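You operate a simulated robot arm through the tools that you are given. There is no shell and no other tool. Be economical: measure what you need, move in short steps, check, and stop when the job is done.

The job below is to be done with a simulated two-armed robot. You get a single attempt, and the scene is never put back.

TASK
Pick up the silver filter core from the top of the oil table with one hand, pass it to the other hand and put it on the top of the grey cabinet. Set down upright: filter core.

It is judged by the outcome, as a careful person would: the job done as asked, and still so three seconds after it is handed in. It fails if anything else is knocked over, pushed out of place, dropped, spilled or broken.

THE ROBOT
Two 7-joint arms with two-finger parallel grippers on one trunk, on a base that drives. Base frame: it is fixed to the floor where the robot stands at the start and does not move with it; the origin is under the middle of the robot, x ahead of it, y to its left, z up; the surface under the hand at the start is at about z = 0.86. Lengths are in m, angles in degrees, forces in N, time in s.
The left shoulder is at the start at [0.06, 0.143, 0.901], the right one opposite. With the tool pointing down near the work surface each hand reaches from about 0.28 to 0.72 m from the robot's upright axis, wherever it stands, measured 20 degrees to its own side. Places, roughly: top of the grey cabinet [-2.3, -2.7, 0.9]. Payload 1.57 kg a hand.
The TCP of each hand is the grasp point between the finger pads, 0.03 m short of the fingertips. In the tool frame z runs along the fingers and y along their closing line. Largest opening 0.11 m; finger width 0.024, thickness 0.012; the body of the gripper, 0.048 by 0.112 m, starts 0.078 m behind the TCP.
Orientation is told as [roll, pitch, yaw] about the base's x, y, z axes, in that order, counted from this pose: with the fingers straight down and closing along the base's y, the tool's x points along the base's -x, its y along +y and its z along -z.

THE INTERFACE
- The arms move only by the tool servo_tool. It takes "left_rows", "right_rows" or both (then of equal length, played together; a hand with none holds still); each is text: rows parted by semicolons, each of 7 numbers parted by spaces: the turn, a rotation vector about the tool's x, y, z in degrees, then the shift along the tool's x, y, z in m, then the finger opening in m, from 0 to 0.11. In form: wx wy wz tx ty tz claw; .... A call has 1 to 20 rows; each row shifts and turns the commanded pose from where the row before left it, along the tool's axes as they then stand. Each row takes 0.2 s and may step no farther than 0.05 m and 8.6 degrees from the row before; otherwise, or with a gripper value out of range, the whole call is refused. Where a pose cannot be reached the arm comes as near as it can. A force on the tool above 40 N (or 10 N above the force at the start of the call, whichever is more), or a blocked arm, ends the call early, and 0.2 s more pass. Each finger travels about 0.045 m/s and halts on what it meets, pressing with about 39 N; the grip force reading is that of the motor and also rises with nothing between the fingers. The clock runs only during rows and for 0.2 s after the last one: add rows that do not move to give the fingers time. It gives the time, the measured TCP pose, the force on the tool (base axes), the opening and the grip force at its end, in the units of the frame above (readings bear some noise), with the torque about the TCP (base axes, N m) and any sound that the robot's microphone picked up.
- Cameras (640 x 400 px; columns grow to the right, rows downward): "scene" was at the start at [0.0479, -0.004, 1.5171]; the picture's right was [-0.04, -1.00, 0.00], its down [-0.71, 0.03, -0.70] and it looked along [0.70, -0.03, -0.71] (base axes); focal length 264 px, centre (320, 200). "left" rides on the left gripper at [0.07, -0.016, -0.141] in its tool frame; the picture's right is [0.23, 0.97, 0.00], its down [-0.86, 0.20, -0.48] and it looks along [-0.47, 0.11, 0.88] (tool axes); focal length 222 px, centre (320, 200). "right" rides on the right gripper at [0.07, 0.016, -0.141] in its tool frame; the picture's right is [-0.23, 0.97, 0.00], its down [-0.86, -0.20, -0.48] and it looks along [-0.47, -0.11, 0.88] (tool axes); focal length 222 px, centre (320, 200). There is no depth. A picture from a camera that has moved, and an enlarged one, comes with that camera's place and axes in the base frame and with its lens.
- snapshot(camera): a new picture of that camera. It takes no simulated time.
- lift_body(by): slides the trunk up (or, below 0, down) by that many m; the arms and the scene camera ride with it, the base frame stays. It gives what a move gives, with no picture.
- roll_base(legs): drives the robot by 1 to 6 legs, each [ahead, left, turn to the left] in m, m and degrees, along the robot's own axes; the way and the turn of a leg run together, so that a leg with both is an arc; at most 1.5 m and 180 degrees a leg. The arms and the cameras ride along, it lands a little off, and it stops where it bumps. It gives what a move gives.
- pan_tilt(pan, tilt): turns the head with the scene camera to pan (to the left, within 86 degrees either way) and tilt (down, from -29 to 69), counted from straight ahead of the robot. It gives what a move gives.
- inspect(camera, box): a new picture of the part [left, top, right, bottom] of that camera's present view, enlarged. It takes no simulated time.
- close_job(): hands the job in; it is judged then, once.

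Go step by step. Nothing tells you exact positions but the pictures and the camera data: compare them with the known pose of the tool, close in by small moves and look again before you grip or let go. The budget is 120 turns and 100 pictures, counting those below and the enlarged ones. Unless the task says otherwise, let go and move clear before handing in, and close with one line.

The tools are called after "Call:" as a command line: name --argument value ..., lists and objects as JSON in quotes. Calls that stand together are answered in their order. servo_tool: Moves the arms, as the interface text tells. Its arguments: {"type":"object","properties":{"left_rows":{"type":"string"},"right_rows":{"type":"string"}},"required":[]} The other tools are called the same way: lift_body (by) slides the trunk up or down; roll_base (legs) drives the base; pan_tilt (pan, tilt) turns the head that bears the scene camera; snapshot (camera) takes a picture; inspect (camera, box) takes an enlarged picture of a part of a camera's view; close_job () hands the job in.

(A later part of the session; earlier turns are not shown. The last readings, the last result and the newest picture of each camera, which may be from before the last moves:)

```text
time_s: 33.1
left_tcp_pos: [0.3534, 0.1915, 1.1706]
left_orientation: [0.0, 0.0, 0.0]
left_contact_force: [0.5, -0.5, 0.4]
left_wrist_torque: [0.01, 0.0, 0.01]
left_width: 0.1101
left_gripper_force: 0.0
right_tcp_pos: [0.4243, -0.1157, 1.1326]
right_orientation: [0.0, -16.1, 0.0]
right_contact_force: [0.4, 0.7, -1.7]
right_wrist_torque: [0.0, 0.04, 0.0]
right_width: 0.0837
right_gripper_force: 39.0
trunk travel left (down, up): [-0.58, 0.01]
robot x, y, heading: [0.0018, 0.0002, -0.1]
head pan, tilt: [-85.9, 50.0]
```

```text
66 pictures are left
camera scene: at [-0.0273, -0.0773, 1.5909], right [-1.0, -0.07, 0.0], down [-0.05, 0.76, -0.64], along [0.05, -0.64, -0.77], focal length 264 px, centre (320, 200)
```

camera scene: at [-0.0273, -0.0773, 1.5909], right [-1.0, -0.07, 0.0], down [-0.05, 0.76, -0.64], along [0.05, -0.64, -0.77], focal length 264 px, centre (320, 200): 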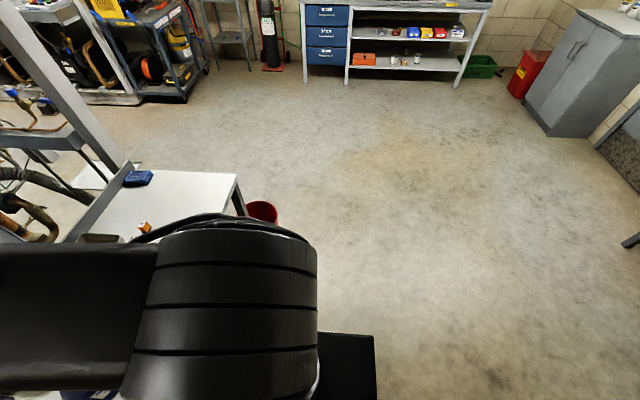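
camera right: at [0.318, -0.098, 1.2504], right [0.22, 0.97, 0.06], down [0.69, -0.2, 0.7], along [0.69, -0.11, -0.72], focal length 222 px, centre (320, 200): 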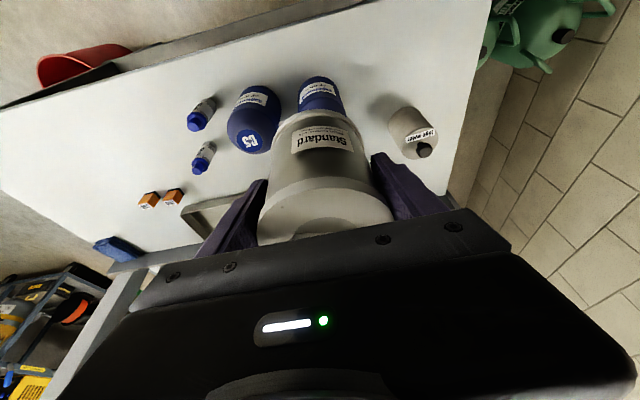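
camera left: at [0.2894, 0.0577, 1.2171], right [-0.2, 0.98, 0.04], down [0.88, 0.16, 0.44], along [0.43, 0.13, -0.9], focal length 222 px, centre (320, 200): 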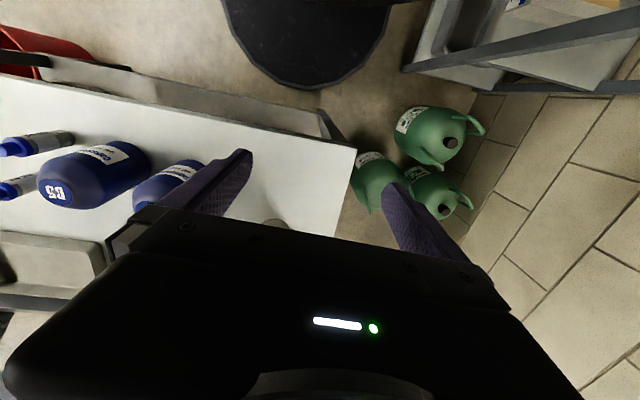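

Shelves are close on the left rear but the right is open, so I'll move diagonally back and right away from table and shelf.

Call:
roll_base --legs '[[-0.15, -0.2, 0], [-0.3, -0.5, 0]]'

Call:
pan_tilt --pan 0 --tilt 55

Call:
snapshot --camera "scene"

Call:
snapshot --camera "right"

```text
time_s: 37.9
left_tcp_pos: [-0.1039, -0.5152, 1.1706]
left_orientation: [0.0, 0.0, 0.1]
left_contact_force: [0.0, -0.2, -0.6]
left_wrist_torque: [0.02, -0.04, -0.02]
left_width: 0.1101
left_gripper_force: 0.1
right_tcp_pos: [-0.0319, -0.8214, 1.1329]
right_orientation: [0.0, -15.9, 0.1]
right_contact_force: [-0.4, -0.2, -2.3]
right_wrist_torque: [0.03, -0.01, -0.02]
right_width: 0.0835
right_gripper_force: 39.2
trunk travel left (down, up): [-0.58, 0.01]
robot x, y, heading: [-0.4582, -0.7052, 0.1]
head pan, tilt: [-85.9, 50.0]
```

```text
time_s: 39.5
left_tcp_pos: [-0.1034, -0.5141, 1.1715]
left_orientation: [-0.1, 0.0, 0.2]
left_contact_force: [0.1, -0.2, 0.1]
left_wrist_torque: [0.03, 0.03, 0.01]
left_width: 0.1101
left_gripper_force: 0.0
right_tcp_pos: [-0.0316, -0.8201, 1.1338]
right_orientation: [0.0, -16.1, 0.1]
right_contact_force: [0.6, -0.1, -2.3]
right_wrist_torque: [-0.01, 0.04, -0.04]
right_width: 0.0835
right_gripper_force: 38.7
trunk travel left (down, up): [-0.58, 0.01]
robot x, y, heading: [-0.4584, -0.7074, 0.3]
head pan, tilt: [0.0, 55.0]
```

```text
65 pictures are left
camera scene: at [-0.4179, -0.7075, 1.5844], right [0.0, -1.0, 0.0], down [-0.82, 0.0, -0.57], along [0.57, 0.0, -0.82], focal length 264 px, centre (320, 200)
```

scene: 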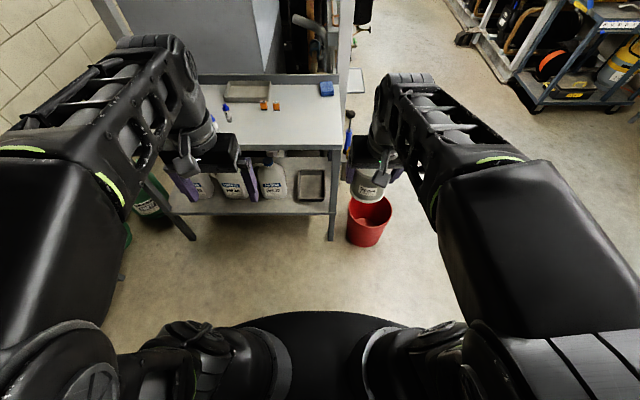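

```text
64 pictures are left
camera right: at [-0.1391, -0.8046, 1.2504], right [0.22, 0.97, 0.06], down [0.69, -0.2, 0.7], along [0.69, -0.11, -0.72], focal length 222 px, centre (320, 200)
```

right: 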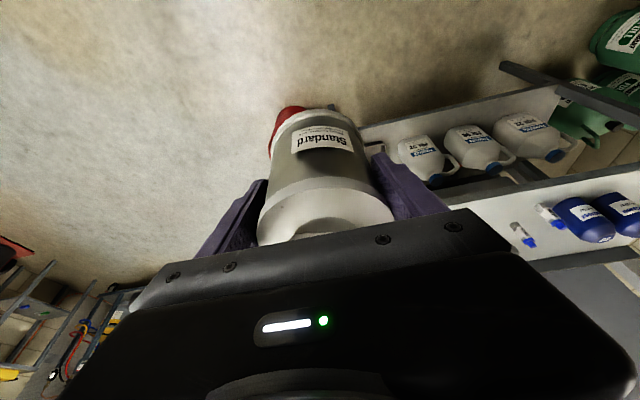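

Clear of the table and the core is still held upright. For the handover the left hand must point to the right with its camera side up, tilted 15° down; I'll turn it in two stages, yaw first.

Call:
servo_tool --left_rows "0 0 -8.2 0 0 0 0.11;0 0 -8.2 0 0 0 0.11;0 0 -8.2 0 0 0 0.11;0 0 -8.2 0 0 0 0.11;0 0 -8.2 0 0 0 0.11;0 0 -8.2 0 0 0 0.11;0 0 -8.2 0 0 0 0.11;0 0 -8.2 0 0 0 0.11;0 0 -8.2 0 0 0 0.11;0 0 -8.2 0 0 0 0.11;0 0 -8 0 0 0 0.11"

```text
time_s: 41.9
left_tcp_pos: [-0.1039, -0.5139, 1.1713]
left_orientation: [0.0, 0.0, 90.2]
left_contact_force: [0.5, 0.0, 0.0]
left_wrist_torque: [-0.02, 0.01, -0.02]
left_width: 0.11
left_gripper_force: 0.0
right_tcp_pos: [-0.0307, -0.8205, 1.1328]
right_orientation: [0.0, -16.1, 0.2]
right_contact_force: [0.5, -0.3, -1.5]
right_wrist_torque: [-0.02, 0.01, -0.01]
right_width: 0.0833
right_gripper_force: 39.1
trunk travel left (down, up): [-0.58, 0.01]
robot x, y, heading: [-0.4553, -0.7064, 0.3]
head pan, tilt: [0.0, 55.0]
```

Yaw reached 90° fine. Now I tilt the left hand 75° so its fingers point toward the right hand.

Call:
servo_tool --left_rows "0 8.33 0 0 0 0 0.11;0 8.33 0 0 0 0 0.11;0 8.33 0 0 0 0 0.11;0 8.33 0 0 0 0 0.11;0 8.33 0 0 0 0 0.11;0 8.33 0 0 0 0 0.11;0 8.33 0 0 0 0 0.11;0 8.33 0 0 0 0 0.11;0 8.33 0 0 0 0 0.11"

Call:
snapshot --camera "scene"

Call:
snapshot --camera "left"

```text
time_s: 43.9
left_tcp_pos: [-0.0795, -0.5069, 1.1054]
left_orientation: [-0.5, 69.6, 89.6]
left_contact_force: [0.6, 0.4, 0.3]
left_wrist_torque: [-0.04, 0.01, 0.03]
left_width: 0.1098
left_gripper_force: 0.0
left hand out of reach, approached as far as the arm can: row 3, 4, 5, 6, 7, 8
right_tcp_pos: [-0.0329, -0.8183, 1.1336]
right_orientation: [-0.1, -15.9, 0.1]
right_contact_force: [-0.9, -0.1, -2.5]
right_wrist_torque: [-0.04, -0.02, 0.0]
right_width: 0.0834
right_gripper_force: 38.9
trunk travel left (down, up): [-0.58, 0.01]
robot x, y, heading: [-0.4548, -0.707, 0.3]
head pan, tilt: [0.0, 55.0]
```

```text
63 pictures are left
camera scene: at [-0.4188, -0.7051, 1.5845], right [0.0, -1.0, 0.0], down [-0.82, 0.0, -0.57], along [0.57, 0.0, -0.82], focal length 264 px, centre (320, 200)
```

scene: 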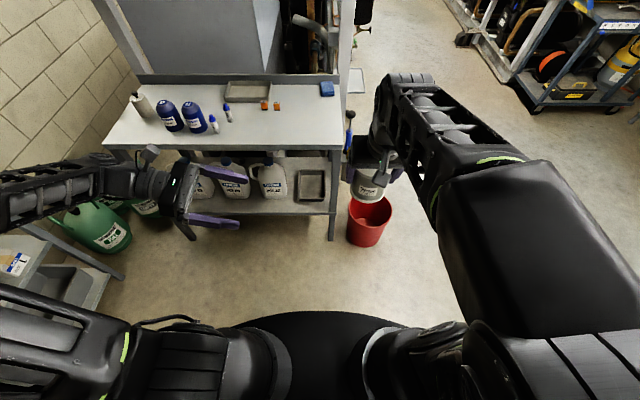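

```text
62 pictures are left
camera left: at [-0.0636, -0.3987, 1.2193], right [-0.97, -0.08, 0.21], down [-0.2, 0.75, -0.64], along [-0.1, -0.66, -0.74], focal length 222 px, centre (320, 200)
```

left: 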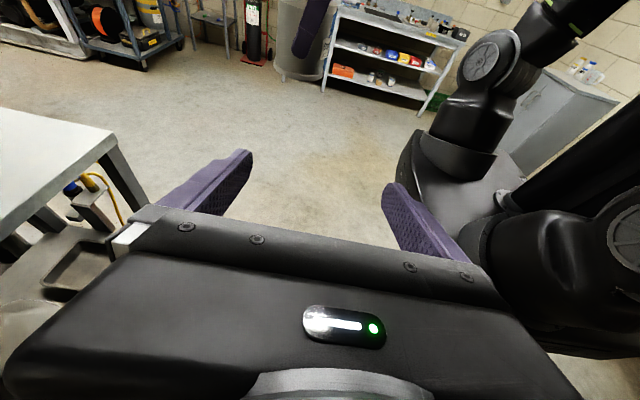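

The left hand reached nearly the wanted orientation. I'll move it to a stand-off point left of the core, about 17 cm from its axis.

Call:
servo_tool --left_rows "0 0 0 -0.0028 -0.0144 0.029 0.11;0 0 0 -0.0028 -0.0144 0.029 0.11;0 0 0 -0.0028 -0.0144 0.029 0.11;0 0 0 -0.0028 -0.0144 0.029 0.11;0 0 0 -0.0028 -0.0144 0.029 0.11;0 0 0 0 0 0 0.11"

Call:
snapshot --camera "left"

Call:
snapshot --camera "scene"

```text
time_s: 45.3
left_tcp_pos: [-0.0089, -0.6407, 1.041]
left_orientation: [-0.2, 69.5, 89.8]
left_contact_force: [0.1, -0.3, 0.1]
left_wrist_torque: [0.02, -0.01, 0.0]
left_width: 0.1102
left_gripper_force: 0.0
right_tcp_pos: [-0.033, -0.8202, 1.1326]
right_orientation: [0.0, -16.0, 0.0]
right_contact_force: [-0.3, 0.1, -1.1]
right_wrist_torque: [-0.02, 0.0, 0.03]
right_width: 0.0837
right_gripper_force: 38.7
trunk travel left (down, up): [-0.58, 0.01]
robot x, y, heading: [-0.4549, -0.7063, -0.0]
head pan, tilt: [0.0, 55.0]
```

```text
61 pictures are left
camera left: at [0.0079, -0.5322, 1.1534], right [-0.97, -0.08, 0.21], down [-0.2, 0.75, -0.63], along [-0.11, -0.66, -0.75], focal length 222 px, centre (320, 200)
```

left: 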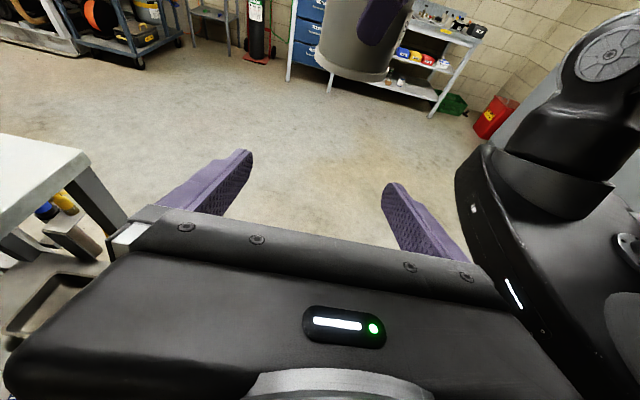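

```text
60 pictures are left
camera scene: at [-0.4184, -0.7072, 1.5844], right [0.0, -1.0, 0.0], down [-0.82, 0.0, -0.57], along [0.57, 0.0, -0.82], focal length 264 px, centre (320, 200)
```

scene: 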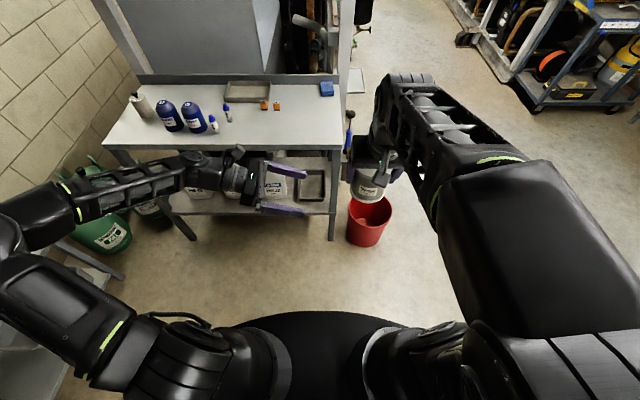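

The left hand is at [-0.009, -0.641, 1.041] with a 20° down tilt, which is fine. I'll raise it to the height of the core's middle (≈1.12) and align x.

Call:
servo_tool --left_rows "0 0 0 0.02 0.006 -0.005 0.11;0 0 0 0.02 0.006 -0.005 0.11;0 0 0 0.02 0.006 -0.005 0.11;0 0 0 0.0185 0.005 -0.005 0.11;0 0 0 0 0 0 0.11"

Call:
snapshot --camera "left"

Call:
inspect --camera "scene" --box '[220, 100, 440, 240]'

```text
time_s: 46.5
left_tcp_pos: [-0.0296, -0.6487, 1.1195]
left_orientation: [-0.1, 69.4, 90.0]
left_contact_force: [-0.3, 0.4, -0.2]
left_wrist_torque: [-0.02, 0.01, 0.01]
left_width: 0.11
left_gripper_force: 0.1
right_tcp_pos: [-0.0308, -0.8212, 1.1335]
right_orientation: [0.0, -16.0, 0.1]
right_contact_force: [0.3, 0.4, -2.5]
right_wrist_torque: [0.01, 0.01, -0.02]
right_width: 0.0834
right_gripper_force: 39.2
trunk travel left (down, up): [-0.58, 0.01]
robot x, y, heading: [-0.4575, -0.7119, -0.0]
head pan, tilt: [0.0, 55.0]
```

```text
59 pictures are left
camera left: at [-0.0128, -0.541, 1.2341], right [-0.97, -0.08, 0.21], down [-0.2, 0.75, -0.63], along [-0.11, -0.66, -0.75], focal length 222 px, centre (320, 200)
```

left: 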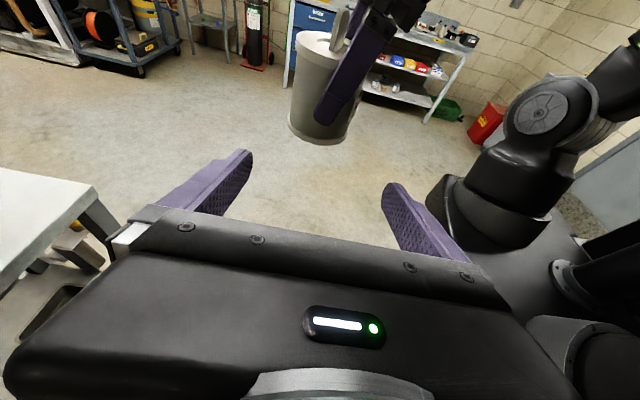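

```text
2.86 times, centred on (330, 170) of scene
camera zoom: at [-0.4177, -0.7072, 1.5844], right [0.0, -1.0, 0.0], down [-0.82, 0.0, -0.57], along [0.57, 0.0, -0.82], focal length 756 px, centre (291, 286)
```

zoom: 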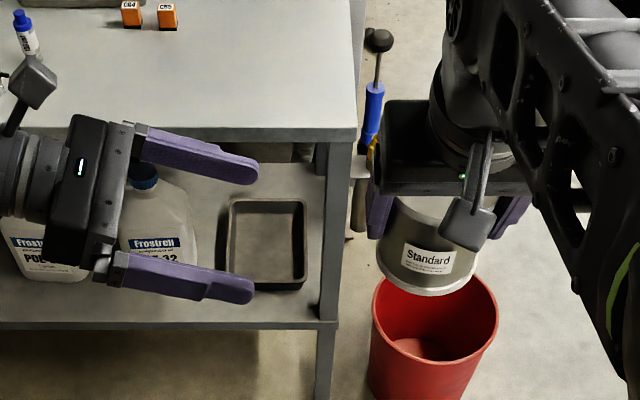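

Left and right hands are aligned with the core's axis at about [-0.03, -0.82] and bottom near z 1.07. I'll advance the left hand two thirds of the way and look.

Call:
servo_tool --left_rows "0 0 0 0.0064 0 0.019 0.11;0 0 0 0.0064 0 0.019 0.11;0 0 0 0.0064 0 0.019 0.11;0 0 0 0.0064 0 0.019 0.11;0 0 0 0.0064 0 0.019 0.11;0 0 0 0 0 0 0.11"

Call:
snapshot --camera "left"

Call:
inspect --camera "scene" --box '[260, 120, 440, 230]'

```text
time_s: 47.9
left_tcp_pos: [-0.0332, -0.7499, 1.1188]
left_orientation: [-0.3, 69.4, 90.0]
left_contact_force: [0.6, -0.9, 0.3]
left_wrist_torque: [-0.01, 0.02, -0.02]
left_width: 0.1103
left_gripper_force: 0.0
right_tcp_pos: [-0.0323, -0.8204, 1.1339]
right_orientation: [0.0, -16.0, 0.1]
right_contact_force: [0.7, -0.1, -1.8]
right_wrist_torque: [-0.01, 0.03, -0.03]
right_width: 0.0836
right_gripper_force: 39.2
trunk travel left (down, up): [-0.58, 0.01]
robot x, y, heading: [-0.4563, -0.709, 0.2]
head pan, tilt: [0.0, 55.0]
```

```text
57 pictures are left
camera left: at [-0.0154, -0.6414, 1.2329], right [-0.97, -0.08, 0.21], down [-0.2, 0.75, -0.63], along [-0.11, -0.66, -0.75], focal length 222 px, centre (320, 200)
```

left: 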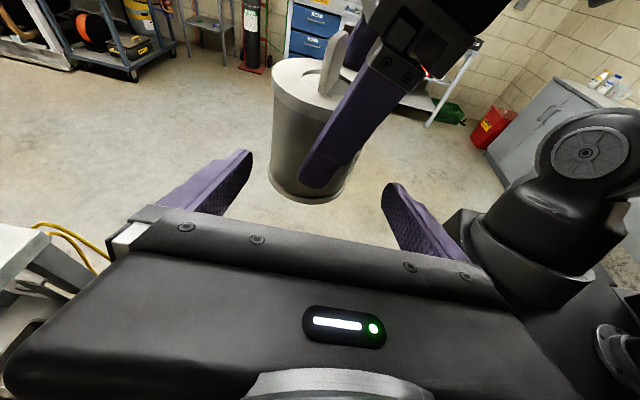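

```text
3.56 times, centred on (350, 175) of scene
camera zoom: at [-0.418, -0.7071, 1.5844], right [0.0, -1.0, 0.0], down [-0.82, 0.0, -0.57], along [0.57, 0.0, -0.82], focal length 940 px, centre (213, 289)
```

zoom: 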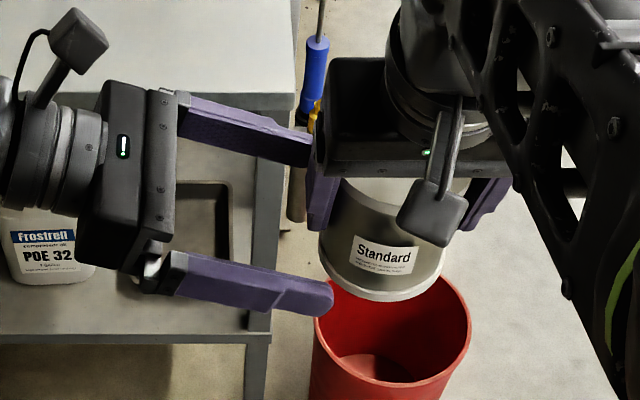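

Alignment is good; shifting 5 mm in x, 12 mm lower, and closing in so the left fingers straddle the core's body.

Call:
servo_tool --left_rows "0 0 0 0.0022 -0.0015 0.0144 0.11;0 0 0 0.0022 -0.0015 0.0144 0.11;0 0 0 0.0022 -0.001 0.0144 0.11;0 0 0 0.0022 -0.001 0.0144 0.11;0 0 0 0 0 0 0.11"

Call:
snapshot --camera "left"

Call:
inspect --camera "scene" --box '[300, 120, 440, 220]'

```text
time_s: 49.1
left_tcp_pos: [-0.0261, -0.8069, 1.1083]
left_orientation: [-0.4, 69.4, 89.9]
left_contact_force: [0.2, -0.1, -0.1]
left_wrist_torque: [0.02, -0.02, 0.01]
left_width: 0.1101
left_gripper_force: 0.1
right_tcp_pos: [-0.0312, -0.8216, 1.1332]
right_orientation: [0.2, -16.2, 0.1]
right_contact_force: [-0.4, 0.5, -1.8]
right_wrist_torque: [0.01, 0.01, -0.01]
right_width: 0.0834
right_gripper_force: 39.2
trunk travel left (down, up): [-0.58, 0.01]
robot x, y, heading: [-0.4542, -0.709, 0.2]
head pan, tilt: [0.0, 55.0]
```

```text
55 pictures are left
camera left: at [-0.0088, -0.6984, 1.2212], right [-0.97, -0.08, 0.21], down [-0.2, 0.75, -0.63], along [-0.11, -0.66, -0.75], focal length 222 px, centre (320, 200)
```

left: 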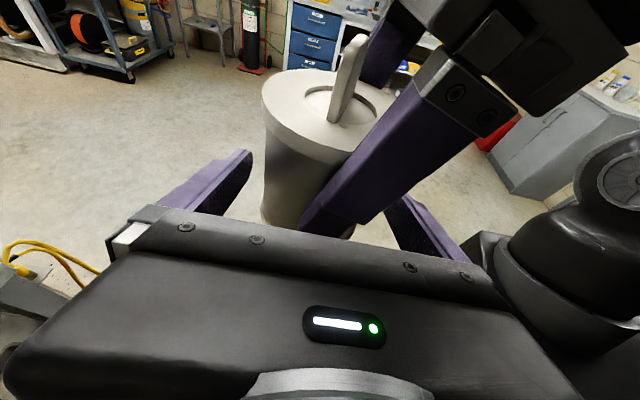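

```text
4.00 times, centred on (370, 170) of scene
camera zoom: at [-0.4185, -0.7076, 1.5845], right [0.0, -1.0, 0.0], down [-0.82, 0.0, -0.57], along [0.57, 0.0, -0.82], focal length 1058 px, centre (120, 320)
```

zoom: 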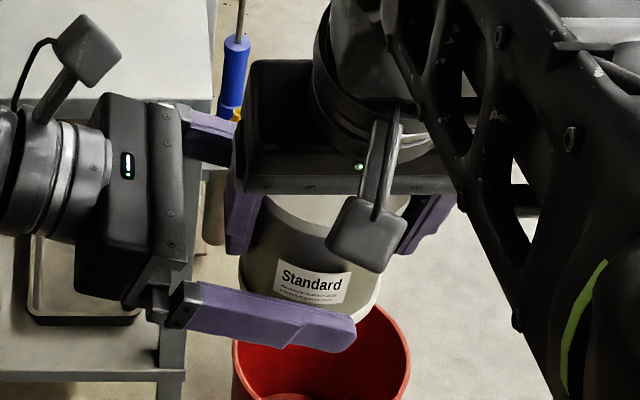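

The left fingers straddle the core with clearance from the right hand; closing the left hand.

Call:
servo_tool --left_rows "0 0 0 0 0 0 0.095;0 0 0 0 0 0 0.08;0 0 0 0 0 0 0.06;0 0 0 0 0 0 0.04;0 0 0 0 0 0 0.04;0 0 0 0 0 0 0.04"

Call:
snapshot --camera "left"

```text
time_s: 50.5
left_tcp_pos: [-0.0246, -0.8066, 1.1078]
left_orientation: [-0.1, 69.4, 90.1]
left_contact_force: [17.2, -1.7, -0.7]
left_wrist_torque: [0.11, 0.65, 0.19]
left_width: 0.0848
left_gripper_force: 38.9
right_tcp_pos: [-0.0319, -0.8218, 1.132]
right_orientation: [0.0, -15.8, 0.2]
right_contact_force: [-17.0, 2.3, 0.7]
right_wrist_torque: [0.05, -0.25, 0.1]
right_width: 0.0835
right_gripper_force: 39.0
trunk travel left (down, up): [-0.58, 0.01]
robot x, y, heading: [-0.4587, -0.7066, 0.1]
head pan, tilt: [0.0, 55.0]
```

```text
53 pictures are left
camera left: at [-0.0074, -0.6977, 1.2206], right [-0.97, -0.08, 0.21], down [-0.2, 0.75, -0.63], along [-0.1, -0.66, -0.74], focal length 222 px, centre (320, 200)
```

left: 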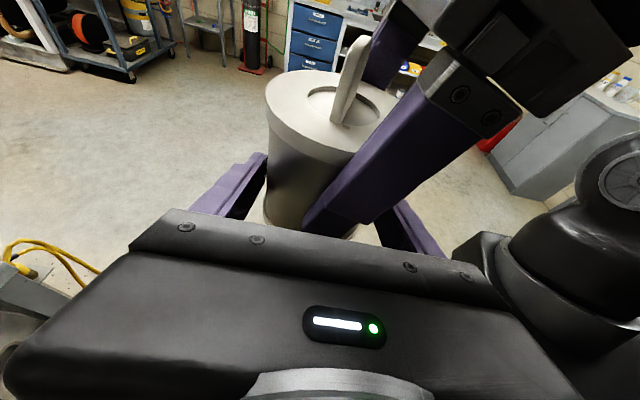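

Both hands hold it, with about 17 N sideways strain in x; I'll relieve it by shifting the left hand slightly in +x before releasing the right.

Call:
servo_tool --left_rows "0 0 0 0 -0.002 0 0.04;0 0 0 0 0 0 0.04"

```text
time_s: 51.1
left_tcp_pos: [-0.0231, -0.8071, 1.1084]
left_orientation: [-0.3, 69.4, 89.8]
left_contact_force: [7.0, 3.8, 1.5]
left_wrist_torque: [-0.37, 0.24, 0.38]
left_width: 0.0847
left_gripper_force: 39.4
right_tcp_pos: [-0.0307, -0.8224, 1.1325]
right_orientation: [0.1, -16.0, 0.0]
right_contact_force: [-6.8, -2.3, -4.8]
right_wrist_torque: [0.29, -0.01, -0.25]
right_width: 0.0835
right_gripper_force: 39.1
trunk travel left (down, up): [-0.58, 0.01]
robot x, y, heading: [-0.4585, -0.7041, 0.1]
head pan, tilt: [0.0, 55.0]
```

Strain is down to 7 N. Opening the right hand a little.

Call:
servo_tool --right_rows "0 0 0 0 0 0 0.088;0 0 0 0 0 0 0.093;0 0 0 0 0 0 0.098;0 0 0 0 0 0 0.098"

Call:
snapshot --camera "left"

Call:
snapshot --camera "right"

```text
time_s: 52.1
left_tcp_pos: [-0.0222, -0.806, 1.1062]
left_orientation: [-0.2, 69.5, 89.9]
left_contact_force: [-0.9, 0.3, -0.2]
left_wrist_torque: [0.06, 0.02, -0.03]
left_width: 0.085
left_gripper_force: 39.4
right_tcp_pos: [-0.0321, -0.8209, 1.1333]
right_orientation: [0.0, -16.0, 0.1]
right_contact_force: [-0.1, 0.7, -0.8]
right_wrist_torque: [0.02, -0.01, 0.01]
right_width: 0.0982
right_gripper_force: 0.0
trunk travel left (down, up): [-0.58, 0.01]
robot x, y, heading: [-0.4554, -0.7079, -0.0]
head pan, tilt: [0.0, 55.0]
```

```text
52 pictures are left
camera left: at [-0.0059, -0.6984, 1.2205], right [-0.97, -0.08, 0.21], down [-0.2, 0.75, -0.63], along [-0.11, -0.66, -0.75], focal length 222 px, centre (320, 200)
```

left: 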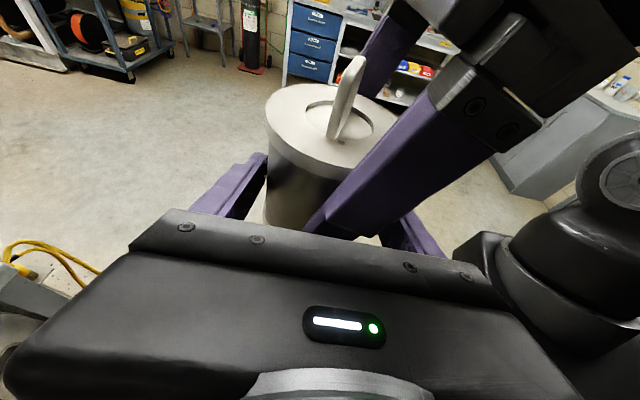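

```text
51 pictures are left
camera right: at [-0.139, -0.8046, 1.2504], right [0.22, 0.97, 0.06], down [0.69, -0.2, 0.7], along [0.69, -0.11, -0.72], focal length 222 px, centre (320, 200)
```

right: 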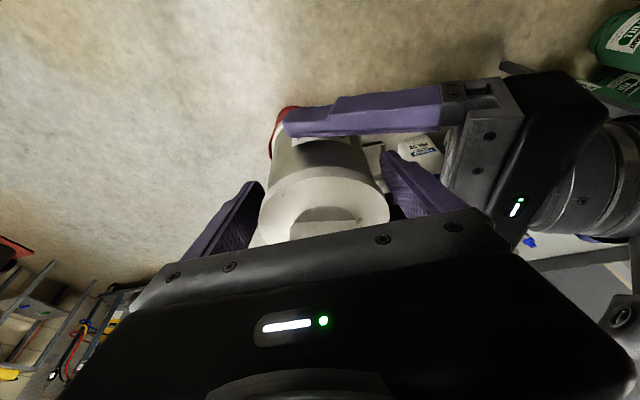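

The left hand now carries the core alone. I'll withdraw the right hand along its fingers.

Call:
servo_tool --right_rows "0 0 0 0 0 -0.015 0.098;0 0 0 0 0 -0.02 0.098;0 0 0 0 0 -0.02 0.098;0 0 0 0 0 -0.02 0.098;0 0 0 0 0 -0.02 0.098;0 0 0 0 -0.02 -0.01 0.098;0 0 0 0 -0.04 0 0.098;0 0 0 0 -0.04 0 0.098"

Call:
snapshot --camera "left"

Call:
snapshot --camera "scene"

```text
time_s: 53.9
left_tcp_pos: [-0.0226, -0.8076, 1.1064]
left_orientation: [-0.1, 69.4, 89.9]
left_contact_force: [-0.7, -0.4, -0.7]
left_wrist_torque: [0.05, 0.03, -0.02]
left_width: 0.085
left_gripper_force: 39.1
right_tcp_pos: [-0.064, -0.9237, 1.2359]
right_orientation: [0.0, -16.0, 0.1]
right_contact_force: [-0.2, 0.7, 0.2]
right_wrist_torque: [0.06, 0.01, -0.03]
right_width: 0.0978
right_gripper_force: 0.2
trunk travel left (down, up): [-0.58, 0.01]
robot x, y, heading: [-0.4583, -0.7069, 0.1]
head pan, tilt: [0.0, 55.0]
```

```text
50 pictures are left
camera left: at [-0.0059, -0.699, 1.2205], right [-0.97, -0.08, 0.21], down [-0.2, 0.75, -0.63], along [-0.11, -0.66, -0.75], focal length 222 px, centre (320, 200)
```

left: 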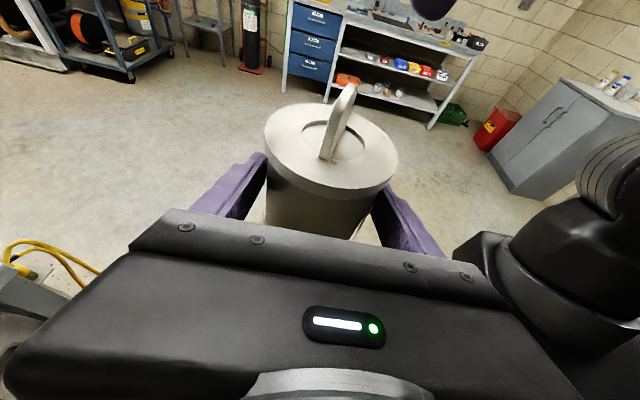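

```text
49 pictures are left
camera scene: at [-0.4178, -0.7082, 1.5844], right [0.0, -1.0, 0.0], down [-0.82, 0.0, -0.57], along [0.57, 0.0, -0.82], focal length 264 px, centre (320, 200)
```

scene: 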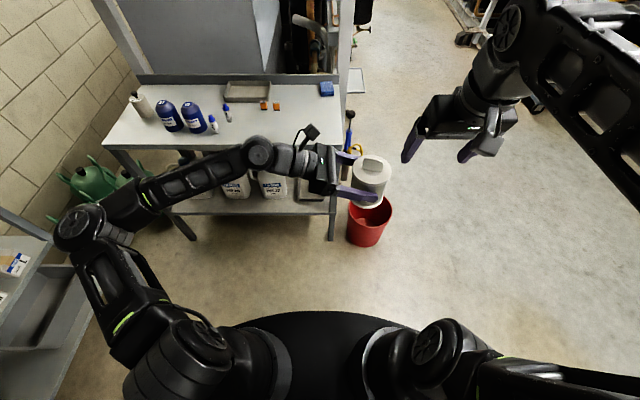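

The handover is complete. Now I turn the robot right by 90° to face toward the cabinet side of the room and look.

Call:
roll_base --legs '[[0, 0, -100]]'

Call:
pan_tilt --pan -35 --tilt 25

Call:
snapshot --camera "scene"

Call:
snapshot --camera "left"

```text
time_s: 58.5
left_tcp_pos: [-0.6406, -1.1125, 1.1073]
left_orientation: [-0.1, 69.4, -11.5]
left_contact_force: [0.2, 1.1, -0.5]
left_wrist_torque: [-0.01, -0.02, -0.04]
left_width: 0.0848
left_gripper_force: 39.3
right_tcp_pos: [-0.7478, -1.0511, 1.2355]
right_orientation: [-0.1, -16.1, -101.4]
right_contact_force: [-0.1, 0.5, -0.3]
right_wrist_torque: [0.0, -0.01, 0.02]
right_width: 0.098
right_gripper_force: 0.1
trunk travel left (down, up): [-0.58, 0.01]
robot x, y, heading: [-0.4563, -0.7059, -101.5]
head pan, tilt: [0.0, 55.0]
```

```text
time_s: 59.5
left_tcp_pos: [-0.6418, -1.1139, 1.1066]
left_orientation: [-0.2, 69.4, -11.5]
left_contact_force: [-0.5, 0.0, 0.2]
left_wrist_torque: [0.01, -0.02, 0.0]
left_width: 0.0852
left_gripper_force: 38.6
right_tcp_pos: [-0.7487, -1.0502, 1.2339]
right_orientation: [0.0, -16.0, -101.4]
right_contact_force: [0.4, -0.4, -0.9]
right_wrist_torque: [-0.02, -0.01, -0.01]
right_width: 0.0982
right_gripper_force: 0.1
trunk travel left (down, up): [-0.58, 0.01]
robot x, y, heading: [-0.4544, -0.7044, -101.5]
head pan, tilt: [-35.0, 25.0]
```

```text
48 pictures are left
camera scene: at [-0.521, -0.7419, 1.6283], right [-0.69, 0.72, 0.0], down [0.31, 0.29, -0.91], along [-0.66, -0.63, -0.42], focal length 264 px, centre (320, 200)
```

scene: 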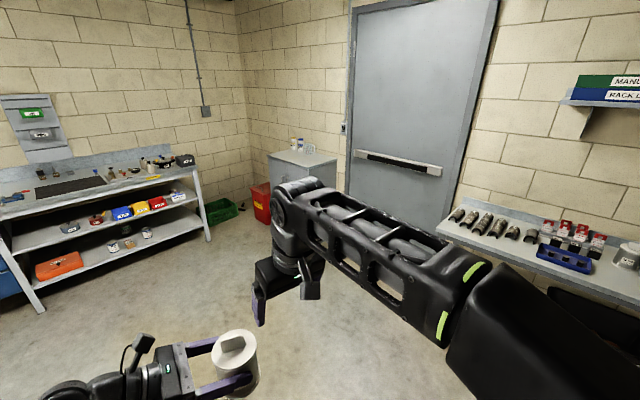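

```text
47 pictures are left
camera left: at [-0.5375, -1.1495, 1.2205], right [0.11, 0.97, 0.21], down [0.77, 0.05, -0.63], along [-0.62, 0.23, -0.75], focal length 222 px, centre (320, 200)
```

left: 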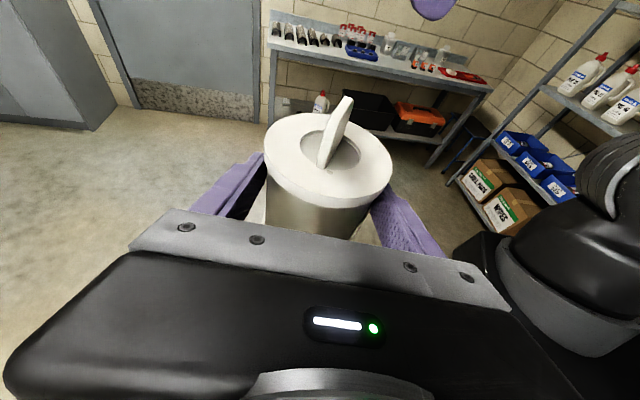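

The cabinet is in the far corner (near corner estimated around [-2.05, -2.3]) with open floor in front. I'll head for it diagonally (heading -135°), stop short, and measure.

Call:
roll_base --legs '[[0, 0, -33.5], [0.9, 0, 0]]'

Call:
pan_tilt --pan 0 --tilt 25

Call:
snapshot --camera "scene"

```text
time_s: 65.9
left_tcp_pos: [-1.4831, -1.5771, 1.1075]
left_orientation: [-0.1, 69.3, -45.7]
left_contact_force: [0.0, -0.2, 0.3]
left_wrist_torque: [-0.04, 0.0, 0.01]
left_width: 0.0846
left_gripper_force: 39.1
right_tcp_pos: [-1.5349, -1.463, 1.2354]
right_orientation: [0.0, -15.9, -135.8]
right_contact_force: [-0.6, 0.0, -0.4]
right_wrist_torque: [0.02, 0.02, -0.04]
right_width: 0.0983
right_gripper_force: 0.1
trunk travel left (down, up): [-0.58, 0.01]
robot x, y, heading: [-1.1037, -1.3415, -135.7]
head pan, tilt: [-35.0, 25.0]
```

```text
time_s: 66.9
left_tcp_pos: [-1.4831, -1.5756, 1.1069]
left_orientation: [-0.2, 69.4, -45.9]
left_contact_force: [-0.2, 0.9, -0.2]
left_wrist_torque: [-0.03, -0.04, 0.03]
left_width: 0.0848
left_gripper_force: 38.7
right_tcp_pos: [-1.5343, -1.4638, 1.2343]
right_orientation: [0.0, -15.9, -135.7]
right_contact_force: [0.3, 0.2, 0.4]
right_wrist_torque: [0.01, 0.0, 0.01]
right_width: 0.098
right_gripper_force: 0.1
trunk travel left (down, up): [-0.58, 0.01]
robot x, y, heading: [-1.1005, -1.3429, -136.2]
head pan, tilt: [0.0, 25.0]
```

```text
46 pictures are left
camera scene: at [-1.1503, -1.3885, 1.6284], right [-0.7, 0.72, 0.0], down [0.3, 0.29, -0.91], along [-0.65, -0.63, -0.42], focal length 264 px, centre (320, 200)
```

scene: 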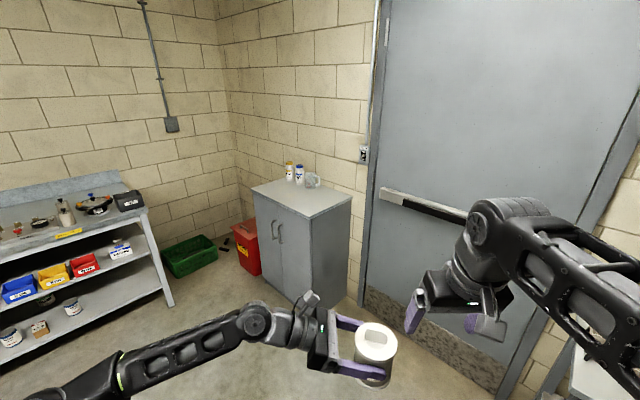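

Cabinet top corners work out to x −2.45…−2.05, y −2.98…−2.35, with clutter near the back wall. I'll set the core near [-2.15, -2.45]; first I extend the left arm forward 12 cm and pull the right hand back.

Call:
servo_tool --left_rows "0 0 0 0 -0.015 0 0.04;0 0 0 0 -0.022 0 0.04;0 0 0 0 -0.022 0 0.04;0 0 0 0 -0.022 0 0.04;0 0 0 0 -0.022 0 0.04;0 0 0 0 -0.022 0 0.04;0 0 0 0 0 0 0.04" --right_rows "0 0 0 0.015 -0.01 -0.004 0.098;0 0 0 0.017 -0.01 -0.005 0.098;0 0 0 0.017 -0.01 -0.005 0.098;0 0 0 0.017 -0.01 -0.005 0.098;0 0 0 0.017 -0.01 -0.005 0.098;0 0 0 0 0 0 0.098;0 0 0 0 0 0 0.098"

Call:
snapshot --camera "scene"

Call:
inspect --camera "scene" --box '[230, 160, 380, 330]'

Call:
snapshot --camera "left"

```text
time_s: 68.5
left_tcp_pos: [-1.4831, -1.5755, 1.1074]
left_orientation: [-0.2, 69.5, -45.9]
left_contact_force: [0.3, 0.0, 1.0]
left_wrist_torque: [-0.03, -0.06, -0.01]
left_width: 0.0849
left_gripper_force: 39.1
left hand out of reach, approached as far as the arm can: row 1, 2, 3, 4, 5, 6
right_tcp_pos: [-1.5075, -1.3686, 1.2321]
right_orientation: [0.0, -16.0, -135.7]
right_contact_force: [0.1, 0.2, -0.6]
right_wrist_torque: [0.01, 0.03, 0.0]
right_width: 0.098
right_gripper_force: 0.0
trunk travel left (down, up): [-0.58, 0.01]
robot x, y, heading: [-1.1007, -1.3426, -135.9]
head pan, tilt: [0.0, 25.0]
```

```text
45 pictures are left
camera scene: at [-1.1502, -1.3883, 1.6284], right [-0.7, 0.72, 0.0], down [0.3, 0.29, -0.91], along [-0.65, -0.63, -0.42], focal length 264 px, centre (320, 200)
```

scene: 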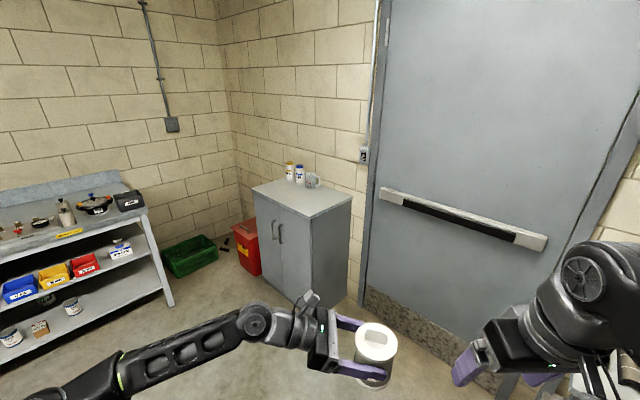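

```text
2.35 times, centred on (305, 245) of scene
camera zoom: at [-1.1502, -1.3883, 1.6284], right [-0.7, 0.72, 0.0], down [0.3, 0.29, -0.91], along [-0.65, -0.63, -0.42], focal length 622 px, centre (355, 94)
```

zoom: 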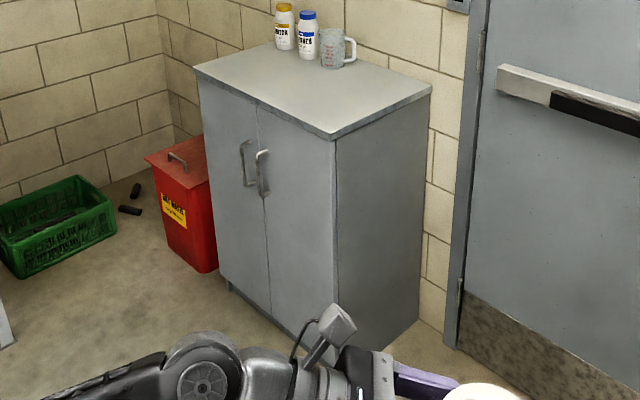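

```text
43 pictures are left
camera left: at [-1.4187, -1.6636, 1.2205], right [0.64, 0.74, 0.21], down [0.67, -0.4, -0.63], along [-0.38, 0.55, -0.75], focal length 222 px, centre (320, 200)
```

left: 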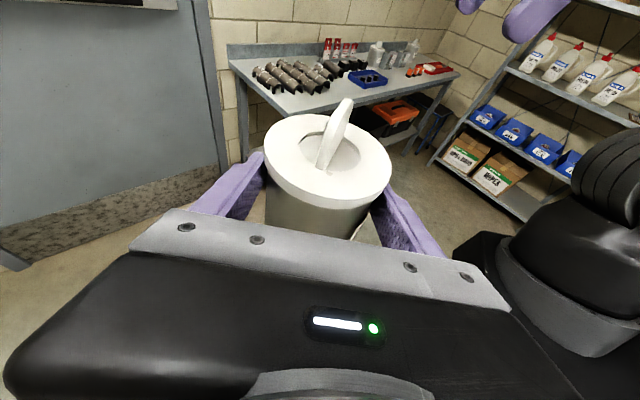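

The left arm cannot extend further with the fingers pointing sideways. Swinging the hand about the vertical so its fingers point more ahead (core stays upright) should free reach; I'll combine this with moving ahead.

Call:
servo_tool --left_rows "7.5 0 -2.8 0.0 0 0 0.04;7.5 0 -2.8 0.0 0 0 0.04;7.5 0 -2.8 0.0017 -0.011 0.0046 0.04;7.5 0 -2.8 0.0022 -0.0102 0.006 0.04;7.5 0 -2.8 0.0027 -0.0092 0.0072 0.04;7.5 0 -2.8 0.0031 -0.008 0.0084 0.04;0 0 0 0 0 0 0.04"

Call:
snapshot --camera "scene"

```text
time_s: 70.1
left_tcp_pos: [-1.501, -1.5916, 1.1333]
left_orientation: [3.4, 76.0, -8.5]
left_contact_force: [-0.6, 0.5, 0.5]
left_wrist_torque: [0.01, -0.06, 0.01]
left_width: 0.0848
left_gripper_force: 38.7
left hand out of reach, approached as far as the arm can: row 3, 4, 5, 6
right_tcp_pos: [-1.5071, -1.3685, 1.2328]
right_orientation: [0.0, -16.0, -135.9]
right_contact_force: [-0.4, 0.4, 0.1]
right_wrist_torque: [-0.04, 0.01, -0.01]
right_width: 0.098
right_gripper_force: 0.1
trunk travel left (down, up): [-0.58, 0.01]
robot x, y, heading: [-1.0999, -1.3488, -135.8]
head pan, tilt: [0.0, 25.0]
```

```text
42 pictures are left
camera scene: at [-1.1501, -1.3876, 1.6285], right [-0.7, 0.72, 0.0], down [0.3, 0.29, -0.91], along [-0.65, -0.63, -0.42], focal length 264 px, centre (320, 200)
```

scene: 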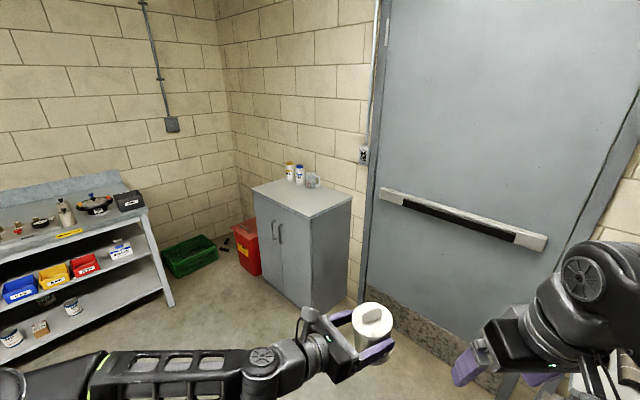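

That swing runs into a wrist limit and tilted the core a few degrees. I'll swing back and restore the upright orientation, then try extending along the finger direction instead.

Call:
servo_tool --left_rows "-7.5 0 2.8 0 0 0 0.04;-7.5 0 2.8 0 0 0 0.04;-6 -2.2 2.5 0 0 0 0.04;-6 -2.2 2.5 0 0 0 0.04;-2 -2.2 1 0 0 0 0.04;0 0 0 0 0 0 0.04"

```text
time_s: 71.5
left_tcp_pos: [-1.5021, -1.5945, 1.1493]
left_orientation: [-5.3, 73.4, -43.2]
left_contact_force: [-0.2, 0.9, -1.5]
left_wrist_torque: [-0.03, -0.04, 0.0]
left_width: 0.0849
left_gripper_force: 38.5
left hand out of reach, approached as far as the arm can: row 3, 4, 5
right_tcp_pos: [-1.508, -1.3683, 1.2314]
right_orientation: [-0.1, -15.9, -135.8]
right_contact_force: [-0.6, 0.9, -0.7]
right_wrist_torque: [-0.01, -0.02, 0.03]
right_width: 0.098
right_gripper_force: 0.1
trunk travel left (down, up): [-0.58, 0.01]
robot x, y, heading: [-1.102, -1.3442, -135.4]
head pan, tilt: [0.0, 25.0]
```

Moving back to the earlier unconstrained spot, then correcting the roll and pitch.

Call:
servo_tool --left_rows "0 0 0 -0.014 0.012 0.004 0.04;0 0 0 -0.014 0.012 0.004 0.04;0 0 0 -0.014 0.012 0.004 0.04;-2.6 -2 0 0 0 0 0.04;-2.7 -2 0 0 0 0 0.04;0 0 0 0 0 0 0.04"

```text
time_s: 72.9
left_tcp_pos: [-1.4777, -1.5679, 1.1054]
left_orientation: [0.6, 66.9, -42.7]
left_contact_force: [-0.2, 0.0, -2.5]
left_wrist_torque: [-0.02, -0.05, 0.02]
left_width: 0.0845
left_gripper_force: 39.4
right_tcp_pos: [-1.5085, -1.3689, 1.2323]
right_orientation: [0.0, -16.0, -135.7]
right_contact_force: [0.4, 0.1, -0.6]
right_wrist_torque: [0.0, 0.01, 0.0]
right_width: 0.0981
right_gripper_force: 0.1
trunk travel left (down, up): [-0.58, 0.01]
robot x, y, heading: [-1.1038, -1.3443, -135.8]
head pan, tilt: [0.0, 25.0]
```

Orientation is nearly restored. I'll fix the last 2.5° of pitch and test extending 10 cm along the finger direction (robot's right), slightly lower.

Call:
servo_tool --left_rows "0.6 2.4 0 0 0 0 0.04;0 0 0 0.0014 0 0.021 0.04;0 0 0 0.0014 0 0.021 0.04;0 0 0 0.0014 0 0.021 0.04;0 0 0 0.0014 0 0.021 0.04;0 0 0 0.0014 0 0.021 0.04;0 0 0 0 0 0 0.04"

Call:
snapshot --camera "scene"

Call:
snapshot --camera "left"

```text
time_s: 74.5
left_tcp_pos: [-1.4853, -1.5572, 1.0955]
left_orientation: [0.1, 69.5, -42.7]
left_contact_force: [-0.1, -0.4, -3.2]
left_wrist_torque: [-0.04, -0.02, -0.04]
left_width: 0.0845
left_gripper_force: 39.3
left hand out of reach, approached as far as the arm can: row 2, 3, 4, 5, 6
right_tcp_pos: [-1.5075, -1.3694, 1.2331]
right_orientation: [0.0, -16.0, -135.7]
right_contact_force: [0.8, 0.2, 0.0]
right_wrist_torque: [-0.01, 0.02, 0.02]
right_width: 0.0982
right_gripper_force: 0.0
trunk travel left (down, up): [-0.58, 0.01]
robot x, y, heading: [-1.1028, -1.344, -135.8]
head pan, tilt: [0.0, 25.0]
```

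```text
41 pictures are left
camera scene: at [-1.1502, -1.3885, 1.6284], right [-0.7, 0.72, 0.0], down [0.3, 0.29, -0.91], along [-0.65, -0.63, -0.42], focal length 264 px, centre (320, 200)
```

scene: 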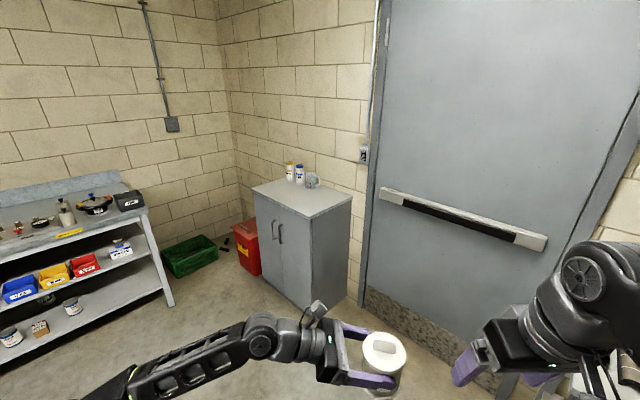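

```text
40 pictures are left
camera left: at [-1.4165, -1.6422, 1.209], right [0.6, 0.77, 0.21], down [0.68, -0.36, -0.63], along [-0.41, 0.53, -0.74], focal length 222 px, centre (320, 200)
```

left: 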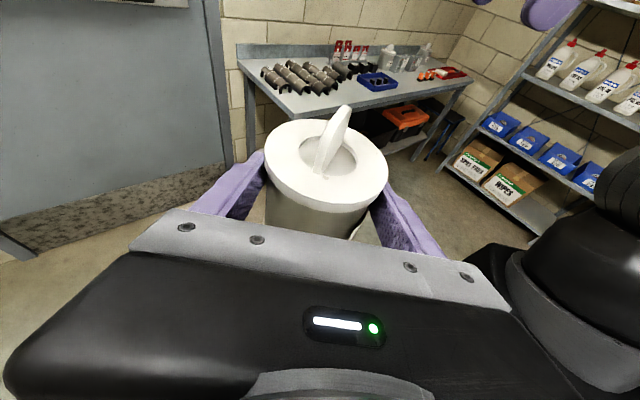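

The arm can't extend further, but the base front reaches only about 0.33 m ahead, so with the cabinet edge at ~0.36 m the core (0.43 m ahead) will land 7–8 cm inside the edge. I'll drive toward the cabinet's door side at heading −160°, stopping 20 cm short to measure.

Call:
roll_base --legs '[[0, 0, -24.2], [0.38, 0.45, 0], [0.35, 0.4, 0]]'

Call:
pan_tilt --pan -10 --tilt 55

Call:
snapshot --camera "scene"

```text
time_s: 81.8
left_tcp_pos: [-1.9196, -2.4298, 1.0955]
left_orientation: [0.2, 69.5, -66.5]
left_contact_force: [-0.6, 0.3, -2.3]
left_wrist_torque: [-0.03, -0.03, -0.03]
left_width: 0.0844
left_gripper_force: 38.9
right_tcp_pos: [-1.8621, -2.2482, 1.2327]
right_orientation: [0.0, -15.9, -159.8]
right_contact_force: [0.3, -0.1, 0.0]
right_wrist_torque: [-0.06, -0.02, 0.0]
right_width: 0.0979
right_gripper_force: 0.1
trunk travel left (down, up): [-0.58, 0.01]
robot x, y, heading: [-1.484, -2.3896, -159.8]
head pan, tilt: [0.0, 25.0]
```

```text
time_s: 82.7
left_tcp_pos: [-1.9198, -2.4286, 1.0964]
left_orientation: [0.2, 69.5, -66.6]
left_contact_force: [0.4, -0.1, -2.7]
left_wrist_torque: [-0.03, 0.0, -0.02]
left_width: 0.0844
left_gripper_force: 39.5
right_tcp_pos: [-1.8624, -2.2485, 1.2319]
right_orientation: [-0.1, -16.0, -159.8]
right_contact_force: [-0.6, 0.4, 0.1]
right_wrist_torque: [0.02, -0.01, 0.0]
right_width: 0.0981
right_gripper_force: 0.0
trunk travel left (down, up): [-0.58, 0.01]
robot x, y, heading: [-1.4804, -2.3907, -159.7]
head pan, tilt: [-10.0, 55.0]
```

```text
39 pictures are left
camera scene: at [-1.5287, -2.3933, 1.5845], right [-0.18, 0.98, 0.0], down [0.81, 0.15, -0.57], along [-0.56, -0.1, -0.82], focal length 264 px, centre (320, 200)
```

scene: 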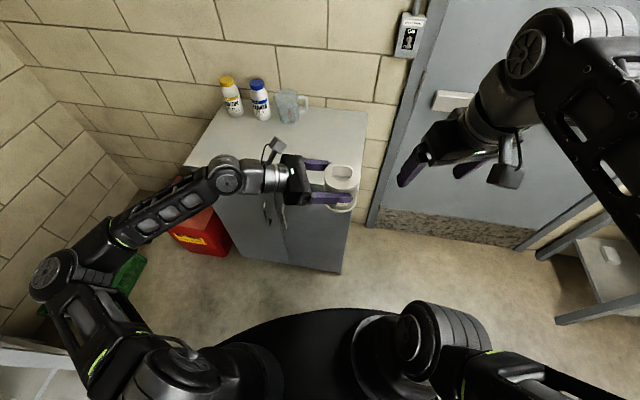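

Cabinet's front top edge is at x≈−2.06 and its right side at y≈−2.36; the core is currently at [-1.925, -2.416], well above top height. Driving the next 19 cm ahead.

Call:
roll_base --legs '[[0.19, -0.012, 0]]'

Call:
snapshot --camera "scene"

Call:
snapshot --camera "left"

Call:
snapshot --camera "right"

```text
time_s: 84.3
left_tcp_pos: [-2.1022, -2.4773, 1.0958]
left_orientation: [0.2, 69.4, -66.9]
left_contact_force: [-0.8, 0.3, -1.6]
left_wrist_torque: [-0.02, 0.02, -0.02]
left_width: 0.0845
left_gripper_force: 39.1
right_tcp_pos: [-2.0438, -2.299, 1.2326]
right_orientation: [0.0, -15.9, -160.3]
right_contact_force: [-0.9, 0.1, -0.4]
right_wrist_torque: [0.0, 0.0, -0.02]
right_width: 0.0981
right_gripper_force: 0.0
trunk travel left (down, up): [-0.58, 0.01]
robot x, y, heading: [-1.6635, -2.4398, -160.3]
head pan, tilt: [-10.0, 55.0]
```

```text
38 pictures are left
camera scene: at [-1.711, -2.4464, 1.5844], right [-0.17, 0.99, 0.0], down [0.81, 0.14, -0.57], along [-0.56, -0.1, -0.82], focal length 264 px, centre (320, 200)
```

scene: 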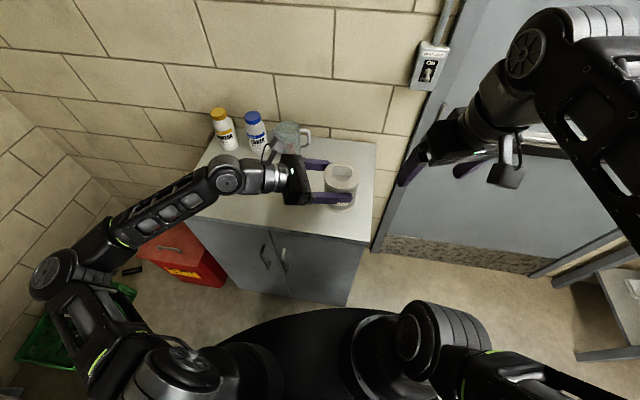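

```text
37 pictures are left
camera left: at [-2.0739, -2.5837, 1.2085], right [0.87, 0.45, 0.21], down [0.47, -0.61, -0.63], along [-0.15, 0.65, -0.74], focal length 222 px, centre (320, 200)
```

left: 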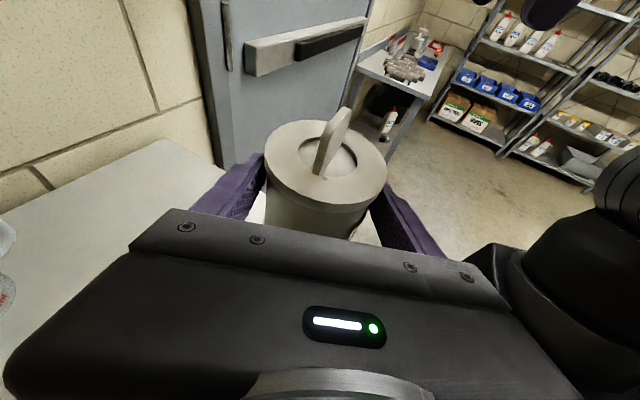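

```text
36 pictures are left
camera right: at [-1.9398, -2.2772, 1.3495], right [0.12, -0.99, 0.06], down [-0.72, -0.05, 0.69], along [-0.69, -0.13, -0.72], focal length 222 px, centre (320, 200)
```

right: 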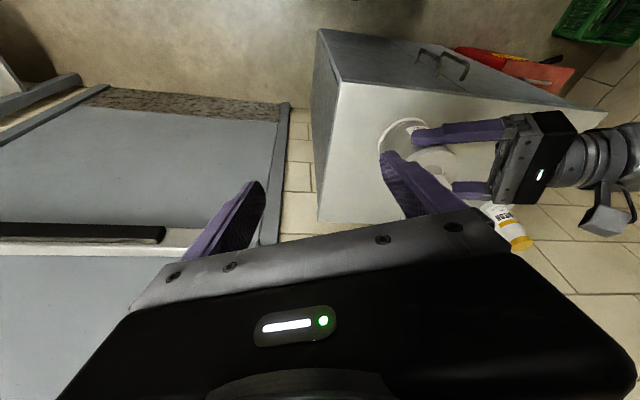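

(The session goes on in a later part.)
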